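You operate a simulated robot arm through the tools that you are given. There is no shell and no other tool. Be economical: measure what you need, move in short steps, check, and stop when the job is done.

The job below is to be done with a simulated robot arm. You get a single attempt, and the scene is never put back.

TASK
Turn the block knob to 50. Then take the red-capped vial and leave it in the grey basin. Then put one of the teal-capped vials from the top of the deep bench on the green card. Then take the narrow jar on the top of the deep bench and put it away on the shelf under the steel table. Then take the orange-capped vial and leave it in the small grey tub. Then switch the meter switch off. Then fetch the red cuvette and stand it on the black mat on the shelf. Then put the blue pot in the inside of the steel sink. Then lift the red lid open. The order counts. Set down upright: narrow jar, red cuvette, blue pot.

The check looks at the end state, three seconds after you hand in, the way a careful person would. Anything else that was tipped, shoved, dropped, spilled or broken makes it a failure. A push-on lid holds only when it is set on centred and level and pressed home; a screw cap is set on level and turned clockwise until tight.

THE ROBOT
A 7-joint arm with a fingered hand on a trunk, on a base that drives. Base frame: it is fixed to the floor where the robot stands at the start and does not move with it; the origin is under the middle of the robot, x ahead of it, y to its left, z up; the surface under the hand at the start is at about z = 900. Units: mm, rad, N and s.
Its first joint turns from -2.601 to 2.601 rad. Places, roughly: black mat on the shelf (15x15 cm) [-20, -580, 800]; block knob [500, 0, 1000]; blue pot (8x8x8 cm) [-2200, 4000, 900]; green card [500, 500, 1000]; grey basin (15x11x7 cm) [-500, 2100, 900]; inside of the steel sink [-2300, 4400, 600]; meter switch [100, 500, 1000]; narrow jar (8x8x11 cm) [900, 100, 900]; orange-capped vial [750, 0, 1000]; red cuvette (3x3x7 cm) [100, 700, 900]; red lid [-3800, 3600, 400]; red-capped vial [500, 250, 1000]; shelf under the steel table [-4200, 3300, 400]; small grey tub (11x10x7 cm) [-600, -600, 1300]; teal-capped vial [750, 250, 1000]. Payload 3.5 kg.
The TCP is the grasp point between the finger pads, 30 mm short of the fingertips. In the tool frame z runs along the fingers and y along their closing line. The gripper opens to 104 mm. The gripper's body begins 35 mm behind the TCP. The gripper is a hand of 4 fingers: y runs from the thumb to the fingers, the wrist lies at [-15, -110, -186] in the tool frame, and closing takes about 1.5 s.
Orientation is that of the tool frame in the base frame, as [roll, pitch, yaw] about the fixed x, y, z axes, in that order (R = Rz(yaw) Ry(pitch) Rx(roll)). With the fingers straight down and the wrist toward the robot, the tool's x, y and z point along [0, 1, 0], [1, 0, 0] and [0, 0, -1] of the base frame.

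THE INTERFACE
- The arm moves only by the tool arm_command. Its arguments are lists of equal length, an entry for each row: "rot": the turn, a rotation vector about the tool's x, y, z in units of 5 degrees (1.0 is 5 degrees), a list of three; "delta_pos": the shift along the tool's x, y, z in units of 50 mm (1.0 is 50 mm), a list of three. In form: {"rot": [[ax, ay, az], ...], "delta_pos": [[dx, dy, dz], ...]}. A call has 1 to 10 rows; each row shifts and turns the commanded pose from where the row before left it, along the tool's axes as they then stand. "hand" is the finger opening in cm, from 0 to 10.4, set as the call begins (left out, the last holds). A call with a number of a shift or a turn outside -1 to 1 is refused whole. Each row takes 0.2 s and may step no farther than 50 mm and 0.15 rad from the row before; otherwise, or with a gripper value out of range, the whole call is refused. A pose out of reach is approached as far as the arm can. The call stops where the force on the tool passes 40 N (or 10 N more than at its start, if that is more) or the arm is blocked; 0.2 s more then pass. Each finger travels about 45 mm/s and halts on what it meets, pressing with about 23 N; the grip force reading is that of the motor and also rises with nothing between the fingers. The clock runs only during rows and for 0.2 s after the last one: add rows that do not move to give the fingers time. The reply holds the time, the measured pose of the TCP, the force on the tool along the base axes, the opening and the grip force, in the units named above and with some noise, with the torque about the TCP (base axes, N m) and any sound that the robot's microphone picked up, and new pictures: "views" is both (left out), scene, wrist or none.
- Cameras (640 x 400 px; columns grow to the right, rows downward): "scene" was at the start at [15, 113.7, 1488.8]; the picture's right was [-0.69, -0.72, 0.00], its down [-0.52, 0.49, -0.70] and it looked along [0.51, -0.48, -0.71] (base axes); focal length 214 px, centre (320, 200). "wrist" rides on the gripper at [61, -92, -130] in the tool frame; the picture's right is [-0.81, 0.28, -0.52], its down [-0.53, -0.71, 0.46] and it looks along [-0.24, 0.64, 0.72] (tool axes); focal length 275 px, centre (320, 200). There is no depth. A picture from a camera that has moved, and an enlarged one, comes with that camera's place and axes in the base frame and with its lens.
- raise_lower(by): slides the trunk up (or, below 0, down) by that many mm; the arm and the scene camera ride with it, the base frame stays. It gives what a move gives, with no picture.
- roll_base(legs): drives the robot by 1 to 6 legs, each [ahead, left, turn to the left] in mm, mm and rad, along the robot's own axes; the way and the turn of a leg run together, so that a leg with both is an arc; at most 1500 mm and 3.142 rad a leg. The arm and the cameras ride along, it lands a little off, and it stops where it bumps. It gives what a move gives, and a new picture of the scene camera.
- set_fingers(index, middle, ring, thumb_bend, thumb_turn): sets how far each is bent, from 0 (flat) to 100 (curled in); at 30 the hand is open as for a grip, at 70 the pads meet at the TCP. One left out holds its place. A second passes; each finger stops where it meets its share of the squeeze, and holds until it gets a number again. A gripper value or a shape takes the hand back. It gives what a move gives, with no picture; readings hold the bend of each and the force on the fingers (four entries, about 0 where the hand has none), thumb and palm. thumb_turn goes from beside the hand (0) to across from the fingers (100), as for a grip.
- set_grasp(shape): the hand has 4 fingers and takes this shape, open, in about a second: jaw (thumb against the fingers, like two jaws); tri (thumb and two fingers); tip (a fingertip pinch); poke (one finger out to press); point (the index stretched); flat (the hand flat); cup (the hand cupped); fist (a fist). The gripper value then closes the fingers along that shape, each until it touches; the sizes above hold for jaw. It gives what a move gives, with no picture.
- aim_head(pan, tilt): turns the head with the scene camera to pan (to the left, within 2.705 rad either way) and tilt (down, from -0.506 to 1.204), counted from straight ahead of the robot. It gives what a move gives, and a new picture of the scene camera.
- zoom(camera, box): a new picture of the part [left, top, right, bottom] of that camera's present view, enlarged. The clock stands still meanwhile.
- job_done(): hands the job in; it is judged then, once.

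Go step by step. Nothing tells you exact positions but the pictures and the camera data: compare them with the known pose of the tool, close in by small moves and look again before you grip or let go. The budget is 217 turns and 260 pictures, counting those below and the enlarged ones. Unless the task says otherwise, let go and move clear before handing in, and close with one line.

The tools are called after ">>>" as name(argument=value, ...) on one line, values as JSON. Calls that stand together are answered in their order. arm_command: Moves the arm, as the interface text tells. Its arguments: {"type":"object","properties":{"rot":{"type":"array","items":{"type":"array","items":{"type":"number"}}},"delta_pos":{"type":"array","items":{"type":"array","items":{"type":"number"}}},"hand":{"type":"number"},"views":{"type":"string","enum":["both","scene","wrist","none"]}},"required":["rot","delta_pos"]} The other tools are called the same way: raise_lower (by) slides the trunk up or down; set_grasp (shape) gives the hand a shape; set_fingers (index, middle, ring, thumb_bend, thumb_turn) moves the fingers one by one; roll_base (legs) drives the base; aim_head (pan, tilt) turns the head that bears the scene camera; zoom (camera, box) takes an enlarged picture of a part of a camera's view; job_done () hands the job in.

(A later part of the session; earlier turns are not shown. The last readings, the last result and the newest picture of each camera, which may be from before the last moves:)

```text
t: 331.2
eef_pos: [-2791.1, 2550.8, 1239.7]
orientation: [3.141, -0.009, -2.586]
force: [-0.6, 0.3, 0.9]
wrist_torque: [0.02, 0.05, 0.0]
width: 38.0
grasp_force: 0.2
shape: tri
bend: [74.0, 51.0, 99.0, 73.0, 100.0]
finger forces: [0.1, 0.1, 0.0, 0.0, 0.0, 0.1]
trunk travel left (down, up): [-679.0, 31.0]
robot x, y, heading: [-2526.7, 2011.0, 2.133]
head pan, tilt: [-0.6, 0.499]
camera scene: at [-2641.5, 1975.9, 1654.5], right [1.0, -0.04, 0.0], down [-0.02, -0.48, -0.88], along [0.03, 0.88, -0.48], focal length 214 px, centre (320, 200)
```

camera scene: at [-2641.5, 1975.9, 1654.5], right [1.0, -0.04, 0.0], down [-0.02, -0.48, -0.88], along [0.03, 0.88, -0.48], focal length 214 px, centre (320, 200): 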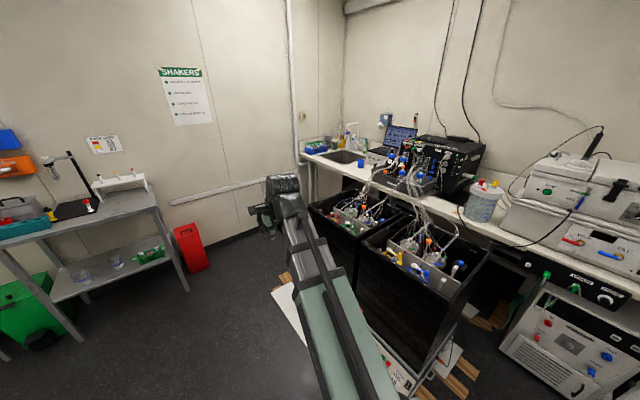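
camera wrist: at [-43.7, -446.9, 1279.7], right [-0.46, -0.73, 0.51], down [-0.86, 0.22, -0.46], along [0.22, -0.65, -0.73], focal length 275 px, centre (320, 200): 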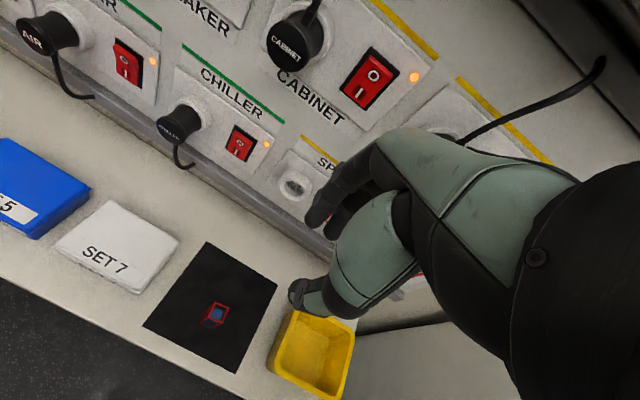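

>>> zoom(camera="scene", box=[290, 110, 490, 240])

```text
3.08 times, centred on (390, 175) of scene
camera zoom: at [-2641.5, 1975.9, 1654.5], right [1.0, -0.04, 0.0], down [-0.02, -0.48, -0.88], along [0.03, 0.88, -0.48], focal length 660 px, centre (105, 277)
```

zoom: 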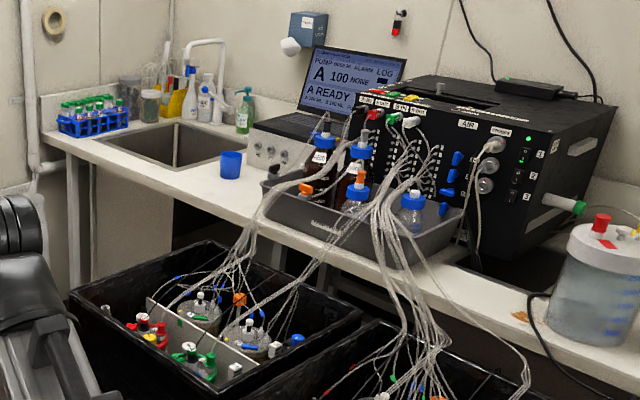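

The blue pot stands at ≈[-2156, 4023], just right of the deep sink basin. Drive round the pallet bins to the gap in front of the sink.

>>> roll_base(legs=[[800, 200, 0], [810, 53, 0.07], [0, 0, -1.56]])

>>> aim_head(pan=0.0, tilt=0.6)

```text
t: 338.8
eef_pos: [-3840.9, 3658.6, 1238.8]
orientation: [-3.141, -0.008, -2.522]
force: [-0.5, 0.0, -0.7]
wrist_torque: [0.05, -0.03, 0.0]
width: 37.9
grasp_force: 0.1
shape: tri
bend: [74.0, 51.0, 99.0, 73.0, 100.0]
finger forces: [0.0, 0.1, 0.1, 0.0, 0.1, 0.0]
trunk travel left (down, up): [-679.0, 31.0]
robot x, y, heading: [-3544.1, 3143.0, 2.201]
head pan, tilt: [-0.6, 0.499]
stopped in leg 2: the robot was blocked; the commanded pose is now the measured one
camera scene: at [-3653.0, 3094.8, 1654.6], right [1.0, 0.03, 0.0], down [0.01, -0.48, -0.88], along [-0.02, 0.88, -0.48], focal length 214 px, centre (320, 200)
```

scene: 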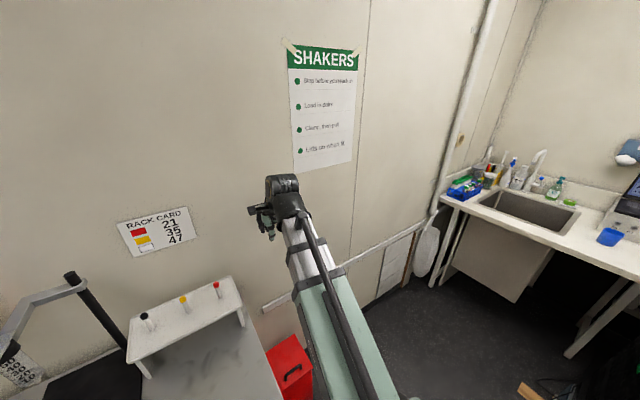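

```text
t: 339.8
eef_pos: [-3842.8, 3661.4, 1239.3]
orientation: [-3.141, -0.01, -2.521]
force: [0.7, 0.7, 0.3]
wrist_torque: [-0.02, 0.01, -0.02]
width: 38.0
grasp_force: 0.1
shape: tri
bend: [74.0, 51.0, 99.0, 73.0, 100.0]
finger forces: [0.0, 0.1, 0.1, 0.0, 0.0, 0.0]
trunk travel left (down, up): [-679.0, 31.0]
robot x, y, heading: [-3542.1, 3142.8, 2.197]
head pan, tilt: [0.0, 0.6]
camera scene: at [-3703.8, 3077.3, 1645.5], right [0.81, 0.59, 0.0], down [0.33, -0.46, -0.83], along [-0.48, 0.67, -0.56], focal length 214 px, centre (320, 200)
```

scene: 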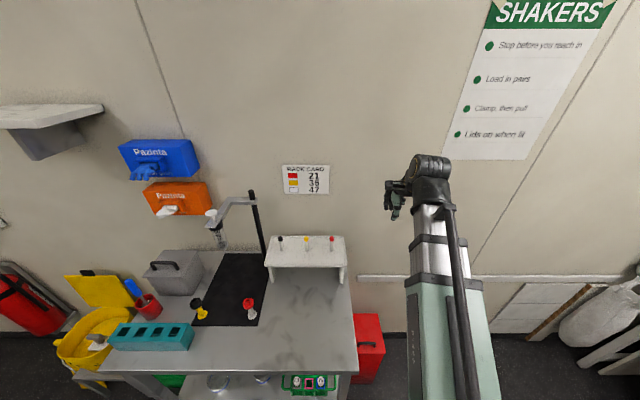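

The base bumped near the table's front leg; nothing looks displaced. Back off a bit, then turn toward the sink bench.

>>> roll_base(legs=[[-130, -150, 0], [0, 0, -1.55]])

>>> aim_head(pan=0.9, tilt=0.6)

```text
t: 345.2
eef_pos: [-2837.5, 3436.0, 1239.6]
orientation: [-3.139, -0.008, 2.219]
force: [-0.5, -1.8, -0.6]
wrist_torque: [0.02, -0.01, -0.01]
width: 37.8
grasp_force: 0.2
shape: tri
bend: [74.0, 51.0, 99.0, 73.0, 100.0]
finger forces: [0.1, 0.1, 0.1, 0.0, 0.0, 0.0]
trunk travel left (down, up): [-679.0, 31.0]
robot x, y, heading: [-3351.0, 3126.1, 0.655]
head pan, tilt: [0.0, 0.6]
camera scene: at [-3416.8, 3284.5, 1645.5], right [0.61, -0.79, 0.0], down [-0.45, -0.34, -0.83], along [0.66, 0.5, -0.56], focal length 214 px, centre (320, 200)
```

scene: 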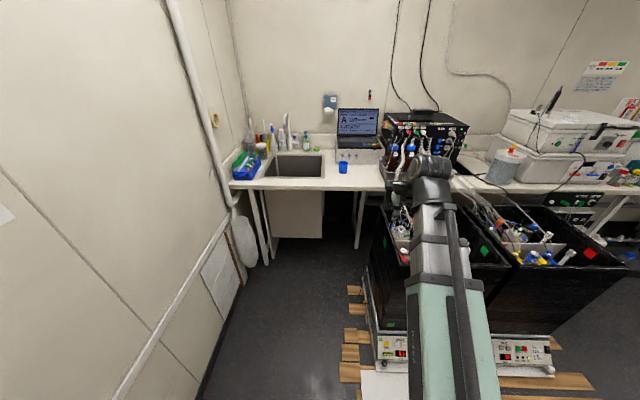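

```text
t: 346.4
eef_pos: [-2838.3, 3435.6, 1239.2]
orientation: [-3.14, -0.009, 2.219]
force: [0.2, -0.1, -1.1]
wrist_torque: [-0.04, -0.01, 0.03]
width: 37.9
grasp_force: 0.0
shape: tri
bend: [74.0, 51.0, 99.0, 73.0, 100.0]
finger forces: [0.0, 0.2, 0.1, 0.1, 0.0, 0.0]
trunk travel left (down, up): [-679.0, 31.0]
robot x, y, heading: [-3349.0, 3126.5, 0.653]
head pan, tilt: [0.901, 0.6]
camera scene: at [-3485.5, 3319.2, 1645.5], right [1.0, -0.02, 0.0], down [-0.01, -0.56, -0.83], along [0.01, 0.82, -0.56], focal length 214 px, centre (320, 200)
```

scene: 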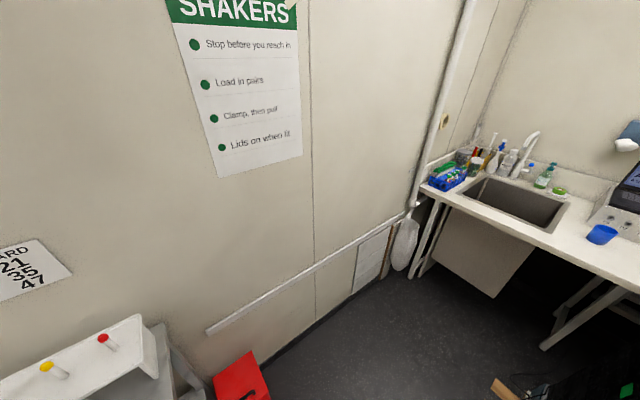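

Drive through the gap to stand in front of the sink (between bins and wall).

>>> roll_base(legs=[[250, 250, 0], [300, 122, 0]])

>>> aim_head(pan=-0.1, tilt=0.75)

```text
t: 350.4
eef_pos: [-2621.3, 4062.1, 1238.9]
orientation: [-3.139, -0.01, 2.211]
force: [0.6, 0.2, -0.4]
wrist_torque: [0.0, 0.02, 0.0]
width: 37.8
grasp_force: 0.1
shape: tri
bend: [74.0, 51.0, 99.0, 73.0, 100.0]
finger forces: [0.1, 0.1, 0.0, 0.1, 0.0, 0.0]
trunk travel left (down, up): [-679.0, 31.0]
robot x, y, heading: [-3134.8, 3755.2, 0.649]
head pan, tilt: [0.901, 0.6]
camera scene: at [-3267.7, 3950.0, 1645.4], right [1.0, -0.02, 0.0], down [-0.01, -0.57, -0.82], along [0.02, 0.82, -0.57], focal length 214 px, centre (320, 200)
```

scene: 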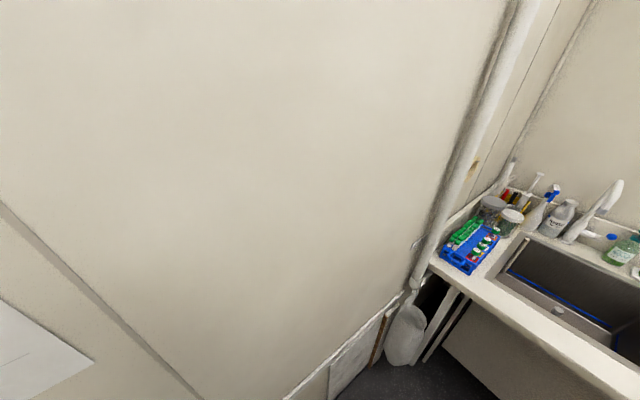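

```text
t: 351.7
eef_pos: [-2620.7, 4061.4, 1239.8]
orientation: [-3.14, -0.009, 2.212]
force: [0.2, 0.5, 0.1]
wrist_torque: [0.0, 0.01, 0.0]
width: 37.8
grasp_force: 0.1
shape: tri
bend: [74.0, 51.0, 99.0, 73.0, 100.0]
finger forces: [0.1, 0.0, 0.0, 0.0, 0.0, 0.0]
trunk travel left (down, up): [-679.0, 31.0]
robot x, y, heading: [-3131.3, 3752.0, 0.648]
head pan, tilt: [-0.099, 0.75]
camera scene: at [-3199.6, 3903.9, 1632.6], right [0.52, -0.85, 0.0], down [-0.58, -0.35, -0.73], along [0.62, 0.38, -0.68], focal length 214 px, centre (320, 200)
```

scene: 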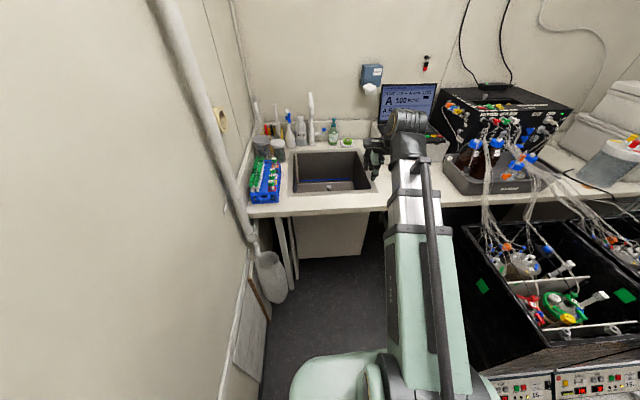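

>>> roll_base(legs=[[360, 0, 0]])

>>> set_grasp(shape="jaw")

>>> zoom(camera="wrist", box=[0, 0, 640, 400])

```text
t: 354.0
eef_pos: [-2332.8, 4278.8, 1238.6]
orientation: [-3.139, -0.01, 2.21]
force: [-0.3, 0.1, 0.1]
wrist_torque: [-0.02, 0.01, 0.01]
width: 38.1
grasp_force: 0.1
shape: tri
bend: [74.0, 51.0, 99.0, 73.0, 100.0]
finger forces: [0.0, 0.0, 0.1, 0.0, 0.1, 0.1]
trunk travel left (down, up): [-679.0, 31.0]
robot x, y, heading: [-2847.3, 3970.6, 0.646]
head pan, tilt: [-0.099, 0.75]
camera scene: at [-2911.9, 4120.9, 1632.6], right [0.52, -0.85, 0.0], down [-0.58, -0.35, -0.73], along [0.62, 0.38, -0.68], focal length 214 px, centre (320, 200)
```

scene: 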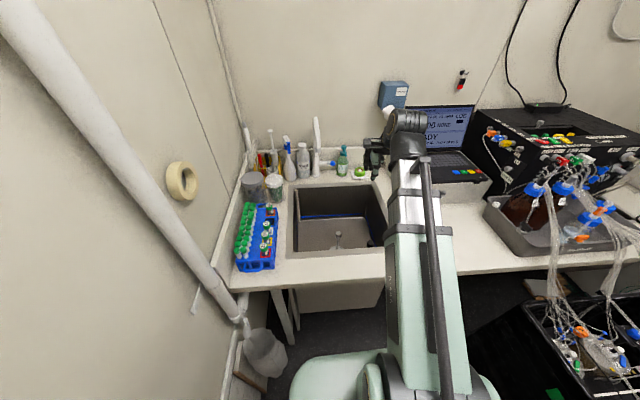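

```text
t: 354.9
eef_pos: [-2334.2, 4278.2, 1237.5]
orientation: [-3.139, -0.01, 2.212]
force: [0.8, 0.1, 0.3]
wrist_torque: [0.01, -0.01, -0.02]
width: 103.6
grasp_force: 0.2
shape: jaw
bend: [30.0, 30.0, 30.0, 30.0, 98.0]
finger forces: [0.1, 0.0, 0.0, 0.0, 0.0, 0.0]
trunk travel left (down, up): [-679.0, 31.0]
robot x, y, heading: [-2847.6, 3968.0, 0.646]
head pan, tilt: [-0.099, 0.75]
```

```text
1.00 times, centred on (320, 200) of wrist (not enlarged: the box is as wide or as high as the picture)
camera zoom: at [-2444.0, 4271.4, 1369.6], right [0.71, -0.49, 0.51], down [-0.26, -0.85, -0.46], along [0.66, 0.19, -0.73], focal length 275 px, centre (320, 200)
```

zoom: 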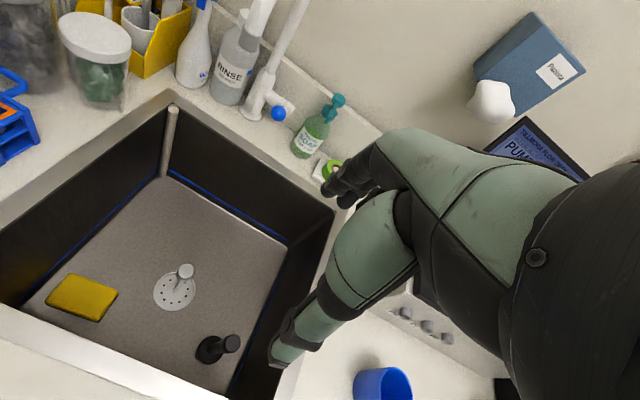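

The sink floor is about z=640 with drain, sponge and stopper; the back-right of the basin is free. Now step 50 mm closer, raise the trunk fully and move over the blue pot (~[-2148, 4035]).

>>> roll_base(legs=[[50, 0, 0]])

>>> raise_lower(by=30)

>>> arm_command(rot=[[0, 0, 0], [0, 0, 0], [0, 0, 0], [0, 0, 0], [0, 0, 0], [0, 0, 0], [0, 0, 0], [0, 0, 0], [0, 0, 0]], delta_pos=[[-0.85, -0.13, 0], [-0.85, -0.13, 0], [-0.85, -0.13, 0], [-0.85, -0.13, 0], [-0.85, -0.13, 0], [-0.85, -0.13, 0], [-0.85, -0.13, 0], [0, 0, 0.9], [0, 0, 0.9]], views="wrist")

```text
t: 355.8
eef_pos: [-2293.1, 4308.8, 1238.4]
orientation: [-3.14, -0.009, 2.211]
force: [-0.3, 0.2, 0.3]
wrist_torque: [-0.03, 0.02, -0.04]
width: 103.9
grasp_force: 0.0
shape: jaw
bend: [30.0, 30.0, 30.0, 30.0, 98.0]
finger forces: [0.0, 0.0, 0.1, 0.1, 0.0, 0.0]
trunk travel left (down, up): [-679.0, 31.0]
robot x, y, heading: [-2807.8, 3998.5, 0.645]
head pan, tilt: [-0.099, 0.75]
camera scene: at [-2871.4, 4151.3, 1632.5], right [0.52, -0.85, 0.0], down [-0.58, -0.35, -0.73], along [0.62, 0.38, -0.68], focal length 214 px, centre (320, 200)
```

scene: 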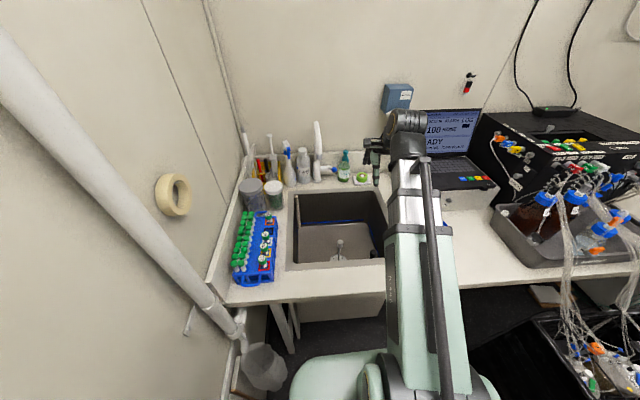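

```text
t: 356.6
eef_pos: [-2294.6, 4307.7, 1268.9]
orientation: [-3.139, -0.008, 2.211]
force: [-0.1, -0.1, -0.1]
wrist_torque: [0.0, 0.02, -0.03]
width: 103.6
grasp_force: 0.0
shape: jaw
bend: [30.0, 30.0, 30.0, 30.0, 98.0]
finger forces: [0.0, 0.1, 0.0, 0.1, 0.0, 0.0]
trunk travel left (down, up): [-709.0, 1.0]
robot x, y, heading: [-2806.1, 3998.7, 0.647]
head pan, tilt: [-0.099, 0.75]
```

```text
t: 358.6
eef_pos: [-2153.0, 4044.5, 1173.5]
orientation: [-3.141, -0.008, 2.209]
force: [-0.2, -0.3, 0.0]
wrist_torque: [-0.04, -0.01, -0.01]
width: 103.6
grasp_force: 0.0
shape: jaw
bend: [30.0, 30.0, 30.0, 30.0, 98.0]
finger forces: [0.0, 0.0, 0.0, 0.0, 0.0, 0.1]
trunk travel left (down, up): [-709.0, 1.0]
robot x, y, heading: [-2805.8, 4003.8, 0.649]
head pan, tilt: [-0.099, 0.75]
camera wrist: at [-2263.2, 4037.2, 1305.9], right [0.71, -0.49, 0.51], down [-0.26, -0.85, -0.46], along [0.66, 0.19, -0.73], focal length 275 px, centre (320, 200)
```

wrist: 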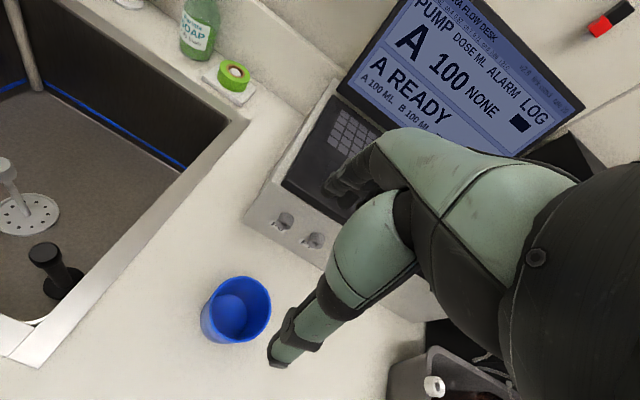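

>>> arm_command(rot=[[0, 0, 0], [0, 0, 0], [0, 0, 0]], delta_pos=[[0.1, 0.08, 0.8], [0, 0, 0.9], [0, 0, 0.9]], views="none")

>>> zoom(camera="wrist", box=[180, 140, 420, 390])

```text
t: 359.4
eef_pos: [-2153.8, 4049.8, 1045.3]
orientation: [-3.139, -0.01, 2.212]
force: [0.0, -0.6, 0.2]
wrist_torque: [-0.02, 0.01, 0.03]
width: 103.9
grasp_force: 0.1
shape: jaw
bend: [30.0, 30.0, 30.0, 30.0, 98.0]
finger forces: [0.1, 0.1, 0.1, 0.0, 0.0, 0.0]
trunk travel left (down, up): [-709.0, 1.0]
robot x, y, heading: [-2807.1, 3999.6, 0.647]
head pan, tilt: [-0.099, 0.75]
```

```text
1.60 times, centred on (300, 265) of wrist
camera zoom: at [-2264.2, 4042.6, 1175.6], right [0.71, -0.49, 0.51], down [-0.26, -0.85, -0.46], along [0.66, 0.19, -0.73], focal length 440 px, centre (352, 96)
```

zoom: 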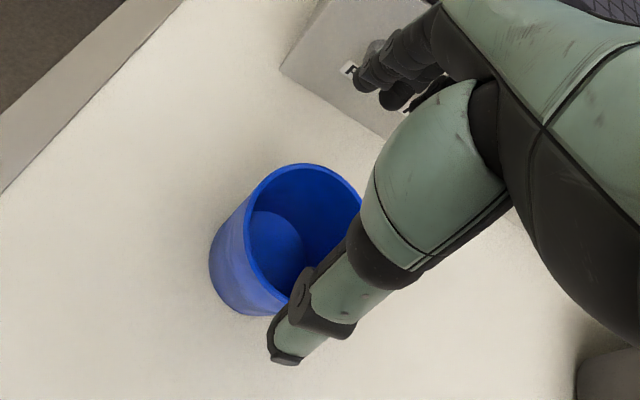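

Well centred. Descend around the pot and close.

>>> arm_command(rot=[[0, 0, 0], [0, 0, 0]], delta_pos=[[0, 0, 0.9], [0, 0, 0.45]], views="none")

>>> arm_command(hand=7.6, rot=[[0, 0, 0], [0, 0, 0], [0, 0, 0]], delta_pos=[[0, 0, 0], [0, 0, 0], [0, 0, 0]], views="none")

>>> zoom(camera="wrist", box=[180, 140, 420, 390])

```text
t: 360.0
eef_pos: [-2155.1, 4049.7, 979.7]
orientation: [-3.137, -0.008, 2.212]
force: [0.0, -0.2, -0.2]
wrist_torque: [0.01, 0.03, -0.02]
width: 103.5
grasp_force: 0.0
shape: jaw
bend: [30.0, 30.0, 30.0, 30.0, 98.0]
finger forces: [0.1, 0.0, 0.0, 0.1, 0.0, 0.0]
trunk travel left (down, up): [-709.0, 1.0]
robot x, y, heading: [-2807.6, 4000.2, 0.647]
head pan, tilt: [-0.099, 0.75]
```

```text
t: 360.8
eef_pos: [-2155.6, 4050.6, 979.2]
orientation: [-3.14, -0.008, 2.212]
force: [0.3, -1.1, 0.3]
wrist_torque: [0.02, -0.01, -0.04]
width: 76.6
grasp_force: 0.0
shape: jaw
bend: [27.0, 36.0, 33.0, 56.0, 99.0]
finger forces: [0.0, 0.0, 0.0, 0.0, 0.1, 0.0]
trunk travel left (down, up): [-709.0, 1.0]
robot x, y, heading: [-2807.8, 3997.7, 0.645]
head pan, tilt: [-0.099, 0.75]
```

```text
1.60 times, centred on (300, 265) of wrist
camera zoom: at [-2265.0, 4042.9, 1111.3], right [0.71, -0.49, 0.51], down [-0.26, -0.85, -0.46], along [0.66, 0.19, -0.73], focal length 440 px, centre (352, 96)
```

zoom: 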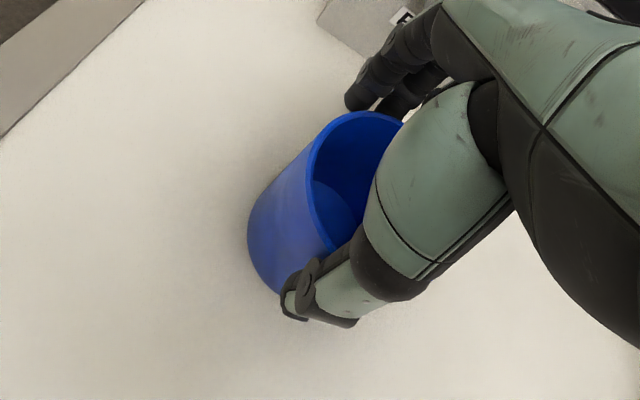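

>>> arm_command(hand=4.5, rot=[[0, 0, 0], [0, 0, 0], [0, 0, 0], [0, 0, 0], [0, 0, 0]], delta_pos=[[0, 0, 0], [0, 0, 0], [0, 0, 0], [0, 0, 0], [0, 0, 0]], views="none")

>>> arm_command(rot=[[0, 0, 0], [0, 0, 0], [0, 0, 0]], delta_pos=[[0, 0, -0.2], [0, 0, -0.4], [0, 0, -0.5]], views="wrist")

```text
t: 362.0
eef_pos: [-2154.9, 4049.8, 979.8]
orientation: [-3.138, -0.007, 2.212]
force: [0.1, 0.1, -1.1]
wrist_torque: [0.0, 0.0, -0.02]
width: 56.8
grasp_force: 22.8
shape: jaw
bend: [74.0, 42.0, 40.0, 66.0, 100.0]
finger forces: [10.8, 6.5, 3.0, 0.0, 19.4, 0.0]
trunk travel left (down, up): [-709.0, 1.0]
robot x, y, heading: [-2803.5, 3995.3, 0.642]
head pan, tilt: [-0.099, 0.75]
```

```text
t: 362.8
eef_pos: [-2155.1, 4048.8, 1033.6]
orientation: [-3.141, -0.008, 2.211]
force: [0.3, -0.6, 0.0]
wrist_torque: [0.02, -0.01, -0.02]
width: 56.7
grasp_force: 22.8
shape: jaw
bend: [74.0, 42.0, 40.0, 66.0, 100.0]
finger forces: [10.8, 6.4, 3.0, 0.0, 19.6, 0.0]
trunk travel left (down, up): [-709.0, 1.0]
robot x, y, heading: [-2805.9, 3999.1, 0.648]
head pan, tilt: [-0.099, 0.75]
camera wrist: at [-2264.7, 4041.9, 1165.5], right [0.71, -0.49, 0.51], down [-0.26, -0.85, -0.46], along [0.66, 0.19, -0.73], focal length 275 px, centre (320, 200)
```

wrist: 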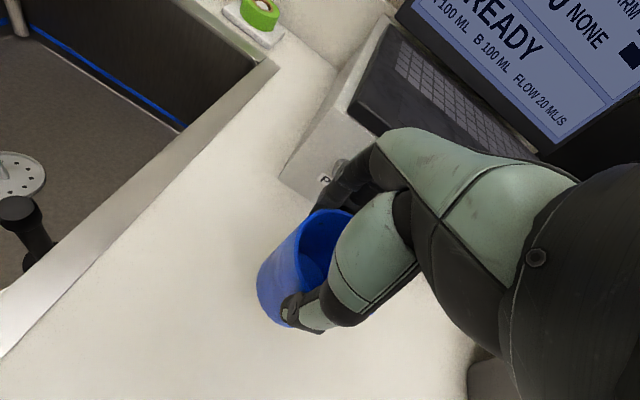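

Pot held (base 80 mm below TCP). Raise and carry it over the back-right of the sink.

>>> arm_command(rot=[[0, 0, 0], [0, 0, 0], [0, 0, 0], [0, 0, 0], [0, 0, 0], [0, 0, 0], [0, 0, 0], [0, 0, 0], [0, 0, 0], [0, 0, 0]], delta_pos=[[0, 0, -0.7], [0, 0, -0.7], [0.715, 0.54, 0], [0.715, 0.54, 0], [0.715, 0.54, 0], [0.715, 0.54, 0], [0.715, 0.54, 0], [0.715, 0.54, 0], [0.715, 0.54, 0], [0.715, 0.54, 0]], views="both")

```text
t: 365.0
eef_pos: [-2152.2, 4406.7, 1104.7]
orientation: [-3.141, -0.009, 2.209]
force: [-0.5, 0.9, -0.4]
wrist_torque: [-0.01, -0.01, 0.0]
width: 56.2
grasp_force: 22.8
shape: jaw
bend: [74.0, 42.0, 40.0, 66.0, 100.0]
finger forces: [10.9, 6.4, 3.2, 0.1, 19.4, 0.1]
trunk travel left (down, up): [-709.0, 1.0]
robot x, y, heading: [-2803.9, 3995.0, 0.644]
head pan, tilt: [-0.099, 0.75]
camera scene: at [-2872.7, 4151.0, 1662.5], right [0.52, -0.85, 0.0], down [-0.58, -0.35, -0.73], along [0.62, 0.38, -0.68], focal length 214 px, centre (320, 200)
camera wrist: at [-2261.5, 4400.6, 1235.7], right [0.71, -0.49, 0.51], down [-0.26, -0.85, -0.46], along [0.66, 0.19, -0.73], focal length 275 px, centre (320, 200)
```

scene: 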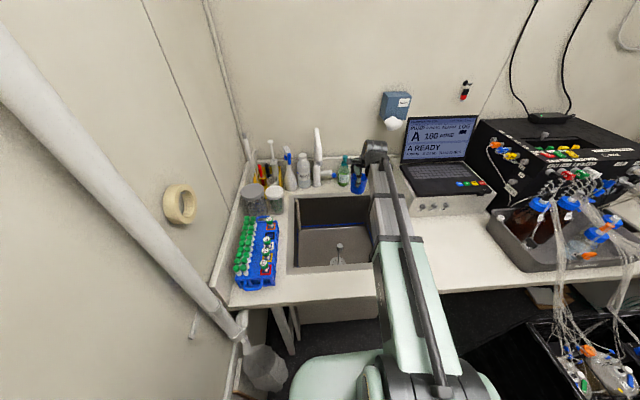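
wrist: 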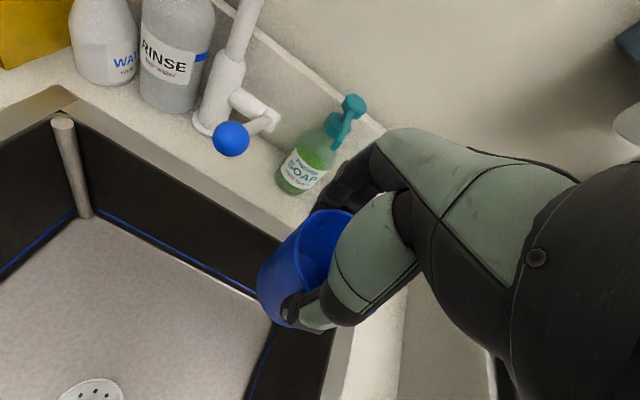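

>>> arm_command(rot=[[0, 0, 0], [0, 0, 0], [0, 0, 0], [0, 0, 0], [0, 0, 0]], delta_pos=[[0, 0, 0.9], [0, 0, 0.9], [0, 0, 0.9], [0, 0, 0.9], [0, 0, 0.9]], views="both")

```text
t: 366.2
eef_pos: [-2152.9, 4411.0, 882.0]
orientation: [3.141, -0.009, 2.211]
force: [-0.3, 0.5, -0.3]
wrist_torque: [-0.02, -0.01, 0.01]
width: 56.2
grasp_force: 23.1
shape: jaw
bend: [74.0, 42.0, 40.0, 66.0, 100.0]
finger forces: [11.0, 6.4, 3.3, 0.1, 19.3, 0.1]
trunk travel left (down, up): [-709.0, 1.0]
robot x, y, heading: [-2805.8, 4000.0, 0.647]
head pan, tilt: [-0.099, 0.75]
camera scene: at [-2872.6, 4150.5, 1662.6], right [0.52, -0.85, 0.0], down [-0.58, -0.35, -0.73], along [0.62, 0.38, -0.68], focal length 214 px, centre (320, 200)
camera wrist: at [-2262.5, 4403.5, 1011.6], right [0.71, -0.49, 0.51], down [-0.26, -0.85, -0.46], along [0.66, 0.19, -0.73], focal length 275 px, centre (320, 200)
```

scene: 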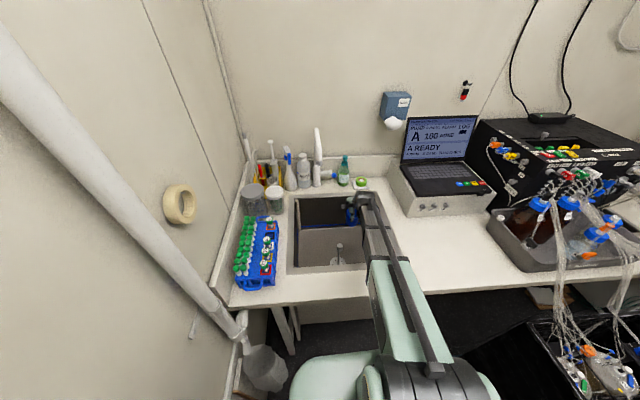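
wrist: 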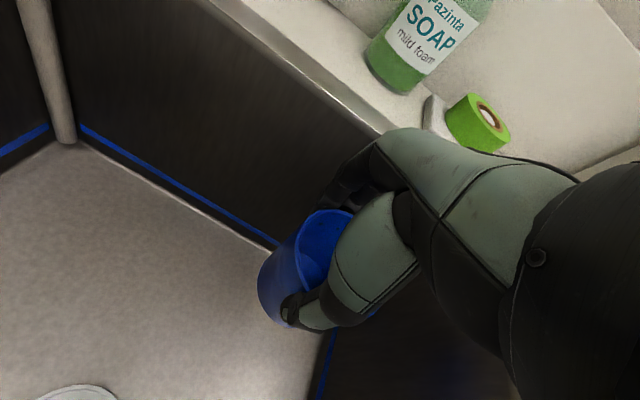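

>>> arm_command(rot=[[0, 0, 0], [0, 0, 0], [0, 0, 0]], delta_pos=[[0, 0, 0.7], [0, 0, 0.7], [0, 0, 0.4]], views="both")

```text
t: 367.0
eef_pos: [-2151.7, 4410.0, 789.9]
orientation: [3.141, -0.009, 2.212]
force: [0.0, 0.0, -0.2]
wrist_torque: [0.01, 0.04, 0.02]
width: 56.1
grasp_force: 23.4
shape: jaw
bend: [74.0, 42.0, 40.0, 66.0, 100.0]
finger forces: [10.9, 6.3, 3.3, 0.0, 19.2, 0.0]
trunk travel left (down, up): [-709.0, 1.0]
robot x, y, heading: [-2807.4, 3996.5, 0.645]
head pan, tilt: [-0.099, 0.75]
camera scene: at [-2872.8, 4150.3, 1662.6], right [0.52, -0.85, 0.0], down [-0.58, -0.35, -0.73], along [0.62, 0.38, -0.68], focal length 214 px, centre (320, 200)
camera wrist: at [-2262.8, 4404.3, 921.2], right [0.71, -0.49, 0.51], down [-0.26, -0.85, -0.46], along [0.66, 0.19, -0.73], focal length 275 px, centre (320, 200)
```

scene: 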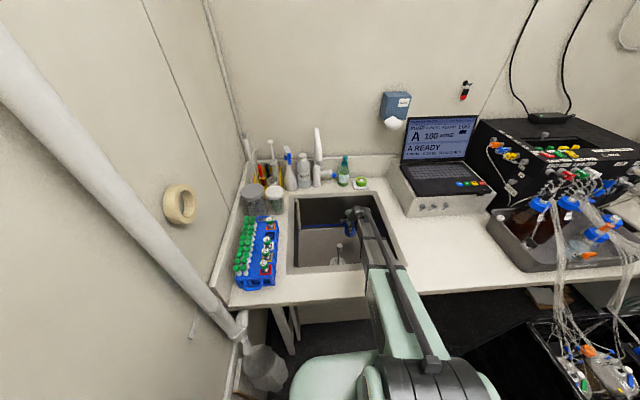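
wrist: 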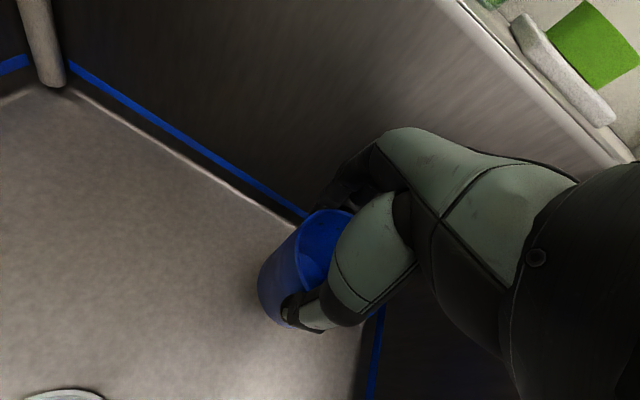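

>>> zoom(camera="scene", box=[280, 180, 420, 320])

```text
2.86 times, centred on (350, 250) of scene
camera zoom: at [-2872.8, 4150.3, 1662.6], right [0.52, -0.85, 0.0], down [-0.58, -0.35, -0.73], along [0.62, 0.38, -0.68], focal length 613 px, centre (234, 57)
```

zoom: 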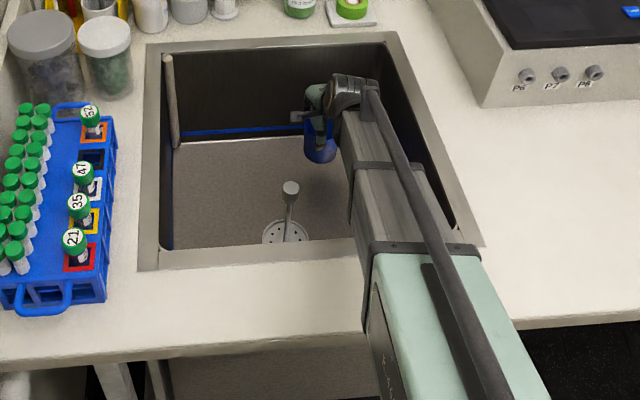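

>>> arm_command(rot=[[0, 0, 0], [0, 0, 0], [0, 0, 0]], delta_pos=[[0, 0, 0.3], [0, 0, 0.3], [0, 0, 0.2]], views="wrist")

>>> zoom(camera="scene", box=[300, 190, 400, 300])

```text
t: 367.8
eef_pos: [-2153.8, 4411.1, 750.7]
orientation: [-3.14, -0.009, 2.21]
force: [-0.6, -0.3, 0.2]
wrist_torque: [-0.03, 0.01, -0.01]
width: 56.0
grasp_force: 23.6
shape: jaw
bend: [74.0, 42.0, 40.0, 66.0, 100.0]
finger forces: [10.9, 6.4, 3.4, 0.1, 19.1, 0.0]
trunk travel left (down, up): [-709.0, 1.0]
robot x, y, heading: [-2808.4, 3997.8, 0.641]
head pan, tilt: [-0.099, 0.75]
camera wrist: at [-2263.1, 4404.4, 881.3], right [0.71, -0.49, 0.51], down [-0.26, -0.85, -0.46], along [0.66, 0.19, -0.73], focal length 275 px, centre (320, 200)
```

wrist: 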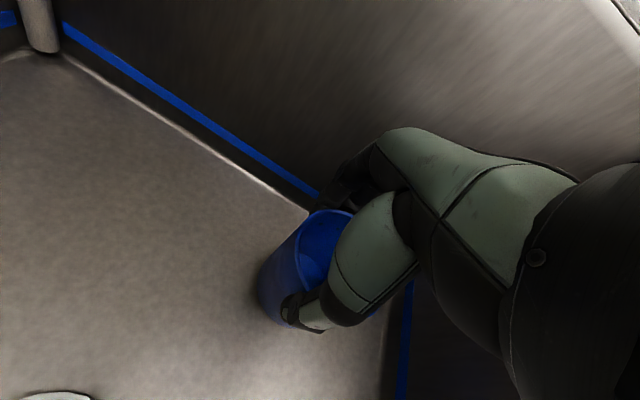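

```text
3.64 times, centred on (350, 245) of scene
camera zoom: at [-2872.8, 4150.3, 1662.6], right [0.52, -0.85, 0.0], down [-0.58, -0.35, -0.73], along [0.62, 0.38, -0.68], focal length 780 px, centre (211, 36)
```

zoom: 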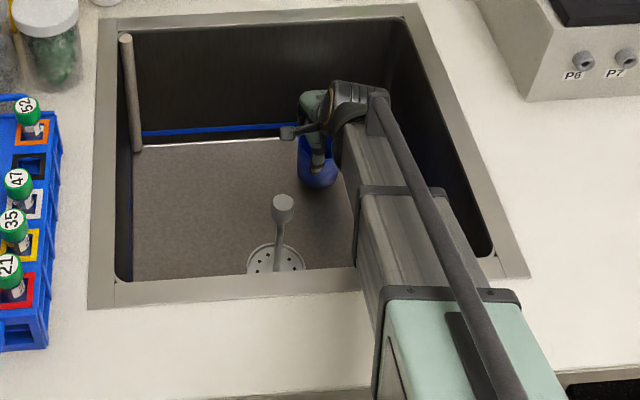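

>>> arm_command(rot=[[0, 0, 0], [0, 0, 0]], delta_pos=[[0, 0, 0.2], [0, 0, 0.15]], views="none")

>>> zoom(camera="wrist", box=[180, 140, 420, 390])

```text
t: 368.4
eef_pos: [-2154.3, 4411.6, 732.6]
orientation: [-3.14, -0.008, 2.21]
force: [-0.1, -0.1, -1.1]
wrist_torque: [0.02, 0.01, 0.01]
width: 56.0
grasp_force: 22.6
shape: jaw
bend: [74.0, 42.0, 40.0, 66.0, 100.0]
finger forces: [10.8, 6.4, 3.3, 0.0, 19.2, 0.1]
trunk travel left (down, up): [-709.0, 1.0]
robot x, y, heading: [-2805.9, 4001.2, 0.647]
head pan, tilt: [-0.099, 0.75]
```

```text
1.60 times, centred on (300, 265) of wrist
camera zoom: at [-2263.2, 4404.3, 863.9], right [0.71, -0.49, 0.51], down [-0.26, -0.85, -0.46], along [0.66, 0.19, -0.73], focal length 440 px, centre (352, 96)
```

zoom: 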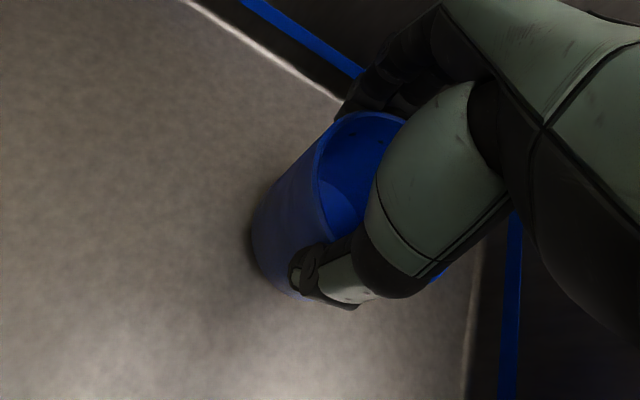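

>>> arm_command(rot=[[0, 0, 0], [0, 0, 0]], delta_pos=[[0, 0, 0.05], [0, 0, 0.05]], views="none")

```text
t: 369.0
eef_pos: [-2153.6, 4411.7, 727.4]
orientation: [-3.139, -0.008, 2.212]
force: [-0.4, 0.0, 0.1]
wrist_torque: [0.01, 0.02, -0.02]
width: 56.2
grasp_force: 23.3
shape: jaw
bend: [74.0, 42.0, 40.0, 66.0, 100.0]
finger forces: [10.9, 6.4, 3.5, 0.0, 19.2, 0.1]
trunk travel left (down, up): [-709.0, 1.0]
robot x, y, heading: [-2809.8, 3998.2, 0.642]
head pan, tilt: [-0.099, 0.75]
```

>>> arm_command(rot=[[0, 0, 0], [0, 0, 0], [0, 0, 0]], delta_pos=[[0, 0, 0.05], [0, 0, 0.05], [0, 0, 0.04]], views="none")

```text
t: 369.8
eef_pos: [-2153.3, 4410.8, 720.8]
orientation: [-3.14, -0.01, 2.212]
force: [0.2, -0.6, -0.5]
wrist_torque: [-0.02, 0.0, 0.02]
width: 56.0
grasp_force: 23.2
shape: jaw
bend: [74.0, 42.0, 40.0, 66.0, 100.0]
finger forces: [10.9, 6.4, 3.5, 0.0, 19.2, 0.1]
trunk travel left (down, up): [-709.0, 1.0]
robot x, y, heading: [-2804.8, 3995.6, 0.648]
head pan, tilt: [-0.099, 0.75]
```

>>> arm_command(rot=[[0, 0, 0], [0, 0, 0], [0, 0, 0]], delta_pos=[[0, 0, 0.06], [0, 0, 0.06], [0, 0, 0.05]], views="none")

>>> zoom(camera="wrist", box=[180, 140, 420, 390])

```text
t: 370.6
eef_pos: [-2155.4, 4411.3, 716.3]
orientation: [3.139, -0.009, 2.209]
force: [4.5, 2.7, 27.8]
wrist_torque: [0.06, -0.29, -0.04]
width: 56.0
grasp_force: 23.3
shape: jaw
bend: [74.0, 41.0, 39.0, 67.0, 100.0]
finger forces: [13.0, 8.2, 4.4, 0.0, 20.0, 0.0]
trunk travel left (down, up): [-709.0, 1.0]
robot x, y, heading: [-2806.1, 4000.8, 0.644]
head pan, tilt: [-0.099, 0.75]
```

```text
1.60 times, centred on (300, 265) of wrist
camera zoom: at [-2264.9, 4403.7, 846.5], right [0.71, -0.49, 0.51], down [-0.26, -0.85, -0.46], along [0.66, 0.2, -0.72], focal length 440 px, centre (352, 96)
```

zoom: 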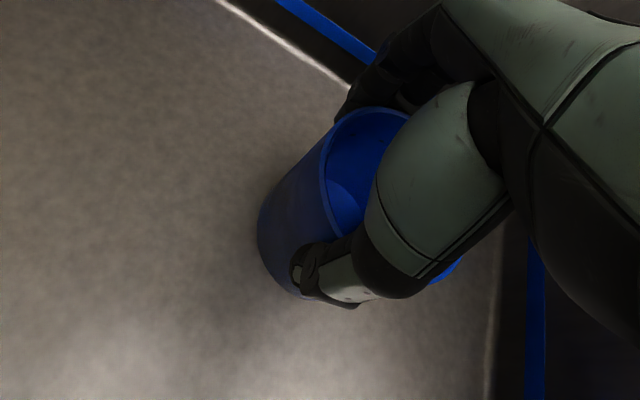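

The pot touches the basin floor. Relieve and open.

>>> arm_command(rot=[[0, 0, 0], [0, 0, 0]], delta_pos=[[0, 0, -0.06], [0, 0, 0]], views="none")

>>> arm_command(hand=9.2, rot=[[0, 0, 0], [0, 0, 0], [0, 0, 0], [0, 0, 0], [0, 0, 0]], delta_pos=[[0, 0, 0], [0, 0, 0], [0, 0, 0], [0, 0, 0], [0, 0, 0]], views="none")

>>> zoom(camera="wrist", box=[180, 140, 420, 390])

```text
t: 371.2
eef_pos: [-2154.2, 4410.9, 716.6]
orientation: [-3.141, -0.009, 2.212]
force: [4.4, 0.9, 16.6]
wrist_torque: [0.1, -0.23, -0.03]
width: 55.7
grasp_force: 23.6
shape: jaw
bend: [74.0, 41.0, 39.0, 68.0, 100.0]
finger forces: [12.6, 8.1, 4.3, 0.1, 19.7, 0.1]
trunk travel left (down, up): [-709.0, 1.0]
robot x, y, heading: [-2807.3, 3997.7, 0.643]
head pan, tilt: [-0.099, 0.75]
```

```text
t: 372.4
eef_pos: [-2153.7, 4411.4, 717.0]
orientation: [-3.14, -0.008, 2.211]
force: [0.2, 0.1, 0.0]
wrist_torque: [-0.03, 0.04, -0.01]
width: 91.8
grasp_force: 0.0
shape: jaw
bend: [28.0, 32.0, 30.0, 39.0, 98.0]
finger forces: [0.0, 0.1, 0.0, 0.1, 0.1, 0.1]
trunk travel left (down, up): [-709.0, 1.0]
robot x, y, heading: [-2807.2, 3999.5, 0.642]
head pan, tilt: [-0.099, 0.75]
```

```text
1.60 times, centred on (300, 265) of wrist
camera zoom: at [-2264.0, 4404.6, 846.9], right [0.71, -0.49, 0.51], down [-0.26, -0.85, -0.46], along [0.66, 0.19, -0.73], focal length 440 px, centre (352, 96)
```

zoom: 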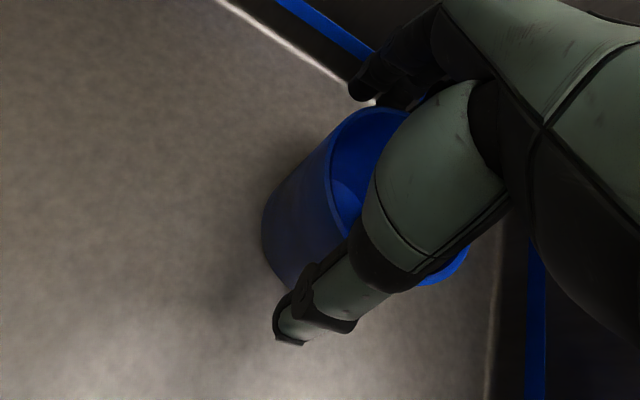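

>>> arm_command(rot=[[0, 0, 0], [0, 0, 0], [0, 0, 0], [0, 0, 0], [0, 0, 0], [0, 0, 0], [0, 0, 0], [0, 0, 0], [0, 0, 0], [0, 0, 0]], delta_pos=[[0, 0, -0.3], [0, 0, -0.6], [0, 0, -0.6], [0, -0.4, -0.7], [0, -0.4, -0.8], [0, 0, -0.9], [0, 0, -0.9], [0, 0, -0.9], [0, 0, -0.9], [0, 0, -0.9]], views="wrist")

```text
t: 374.6
eef_pos: [-2183.3, 4384.9, 1092.6]
orientation: [-3.139, -0.008, 2.211]
force: [-0.3, 0.4, 0.3]
wrist_torque: [0.0, 0.0, 0.0]
width: 91.7
grasp_force: 0.0
shape: jaw
bend: [28.0, 32.0, 30.0, 39.0, 98.0]
finger forces: [0.0, 0.1, 0.1, 0.0, 0.0, 0.0]
trunk travel left (down, up): [-709.0, 1.0]
robot x, y, heading: [-2807.5, 3994.8, 0.642]
head pan, tilt: [-0.099, 0.75]
camera wrist: at [-2293.4, 4378.7, 1223.3], right [0.71, -0.49, 0.51], down [-0.26, -0.85, -0.46], along [0.66, 0.19, -0.73], focal length 275 px, centre (320, 200)
```

wrist: 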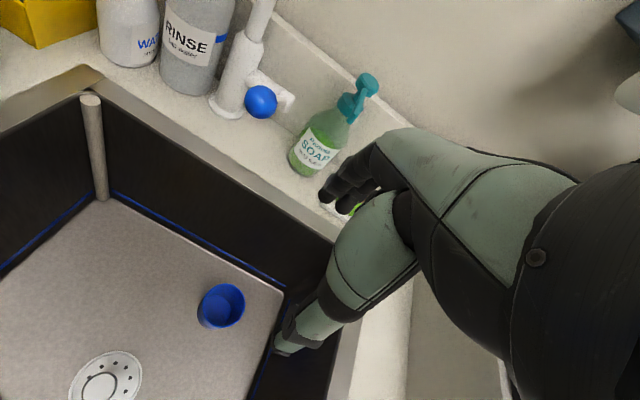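

The blue pot stands in the sink. Retract and drive back toward the red bin beside the steel table.

>>> arm_command(rot=[[0, 0, 0], [0, 0, 0], [0, 0, 0], [0, 0, 0], [0, 0, 0]], delta_pos=[[0, -0.3, -0.9], [0, -0.5, -0.8], [0, -0.7, -0.5], [0, 0, -0.6], [0, 0, 0]], views="none")

>>> roll_base(legs=[[-500, 0, 0], [-200, -180, 0], [-243, -250, 0], [0, 0, 1.56]])

>>> aim_head(pan=0.1, tilt=0.85)

```text
t: 375.8
eef_pos: [-2242.2, 4339.0, 1231.7]
orientation: [-3.14, -0.009, 2.212]
force: [-0.5, 0.4, -0.5]
wrist_torque: [-0.02, 0.03, -0.03]
width: 91.8
grasp_force: 0.0
shape: jaw
bend: [28.0, 32.0, 30.0, 39.0, 98.0]
finger forces: [0.0, 0.1, 0.1, 0.0, 0.0, 0.1]
trunk travel left (down, up): [-709.0, 1.0]
robot x, y, heading: [-2807.4, 3997.6, 0.651]
head pan, tilt: [-0.099, 0.75]
```

```text
t: 385.8
eef_pos: [-3618.9, 3666.0, 1231.1]
orientation: [-3.14, -0.009, -2.523]
force: [0.0, 0.6, -0.5]
wrist_torque: [0.0, 0.01, -0.01]
width: 92.1
grasp_force: 0.1
shape: jaw
bend: [28.0, 32.0, 30.0, 39.0, 98.0]
finger forces: [0.0, 0.0, 0.0, 0.0, 0.0, 0.0]
trunk travel left (down, up): [-709.0, 1.0]
robot x, y, heading: [-3295.2, 3094.2, 2.198]
head pan, tilt: [-0.099, 0.75]
camera scene: at [-3444.5, 3028.1, 1662.6], right [0.87, 0.5, 0.0], down [0.34, -0.59, -0.73], along [-0.37, 0.63, -0.68], focal length 214 px, centre (320, 200)
```

scene: 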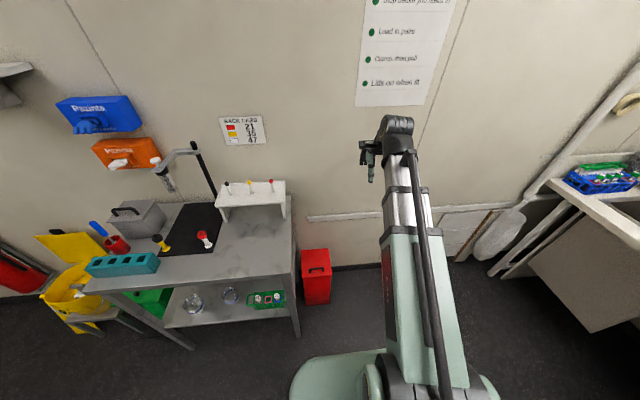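

```text
t: 386.6
eef_pos: [-3619.9, 3665.4, 1230.7]
orientation: [-3.14, -0.01, -2.524]
force: [0.9, 1.6, -0.5]
wrist_torque: [0.01, -0.01, -0.01]
width: 91.9
grasp_force: 0.1
shape: jaw
bend: [28.0, 32.0, 30.0, 39.0, 98.0]
finger forces: [0.0, 0.0, 0.0, 0.0, 0.1, 0.1]
trunk travel left (down, up): [-709.0, 1.0]
robot x, y, heading: [-3293.9, 3089.7, 2.192]
head pan, tilt: [0.099, 0.85]
camera scene: at [-3454.7, 3015.0, 1654.6], right [0.75, 0.66, 0.0], down [0.5, -0.56, -0.66], along [-0.44, 0.5, -0.75], focal length 214 px, centre (320, 200)
```

scene: 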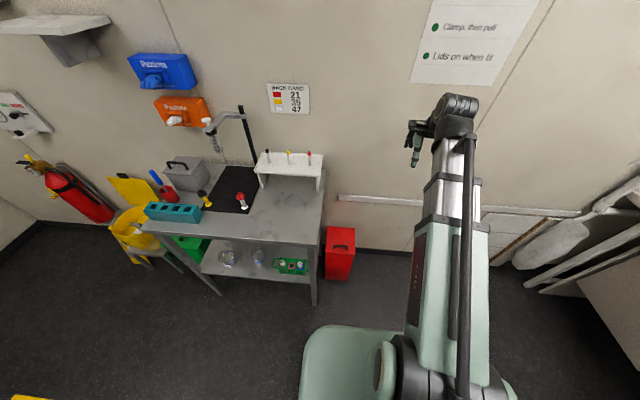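

>>> zoom(camera="scene", box=[290, 210, 380, 300])

>>> zoom(camera="scene", box=[100, 160, 330, 300])

```text
4.44 times, centred on (335, 255) of scene
camera zoom: at [-3454.7, 3015.0, 1654.6], right [0.75, 0.66, 0.0], down [0.5, -0.56, -0.66], along [-0.44, 0.5, -0.75], focal length 953 px, centre (253, -44)
```

zoom: 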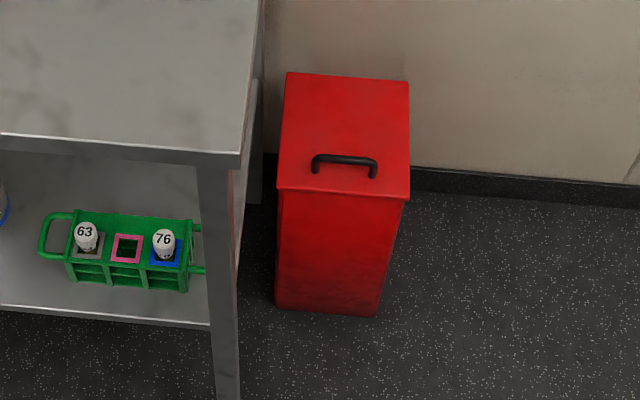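

```text
2.78 times, centred on (215, 230) of scene
camera zoom: at [-3454.7, 3015.0, 1654.6], right [0.75, 0.66, 0.0], down [0.5, -0.56, -0.66], along [-0.44, 0.5, -0.75], focal length 597 px, centre (612, 116)
```

zoom: 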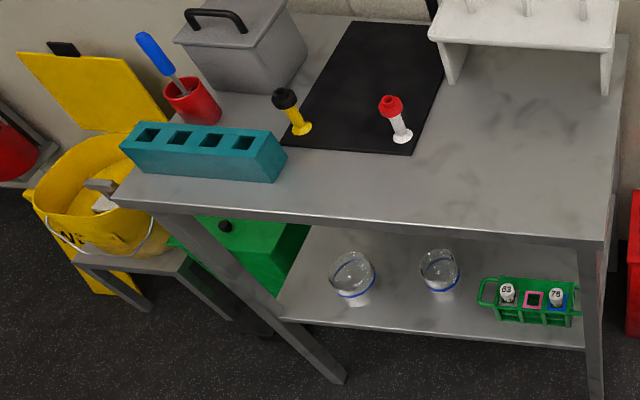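

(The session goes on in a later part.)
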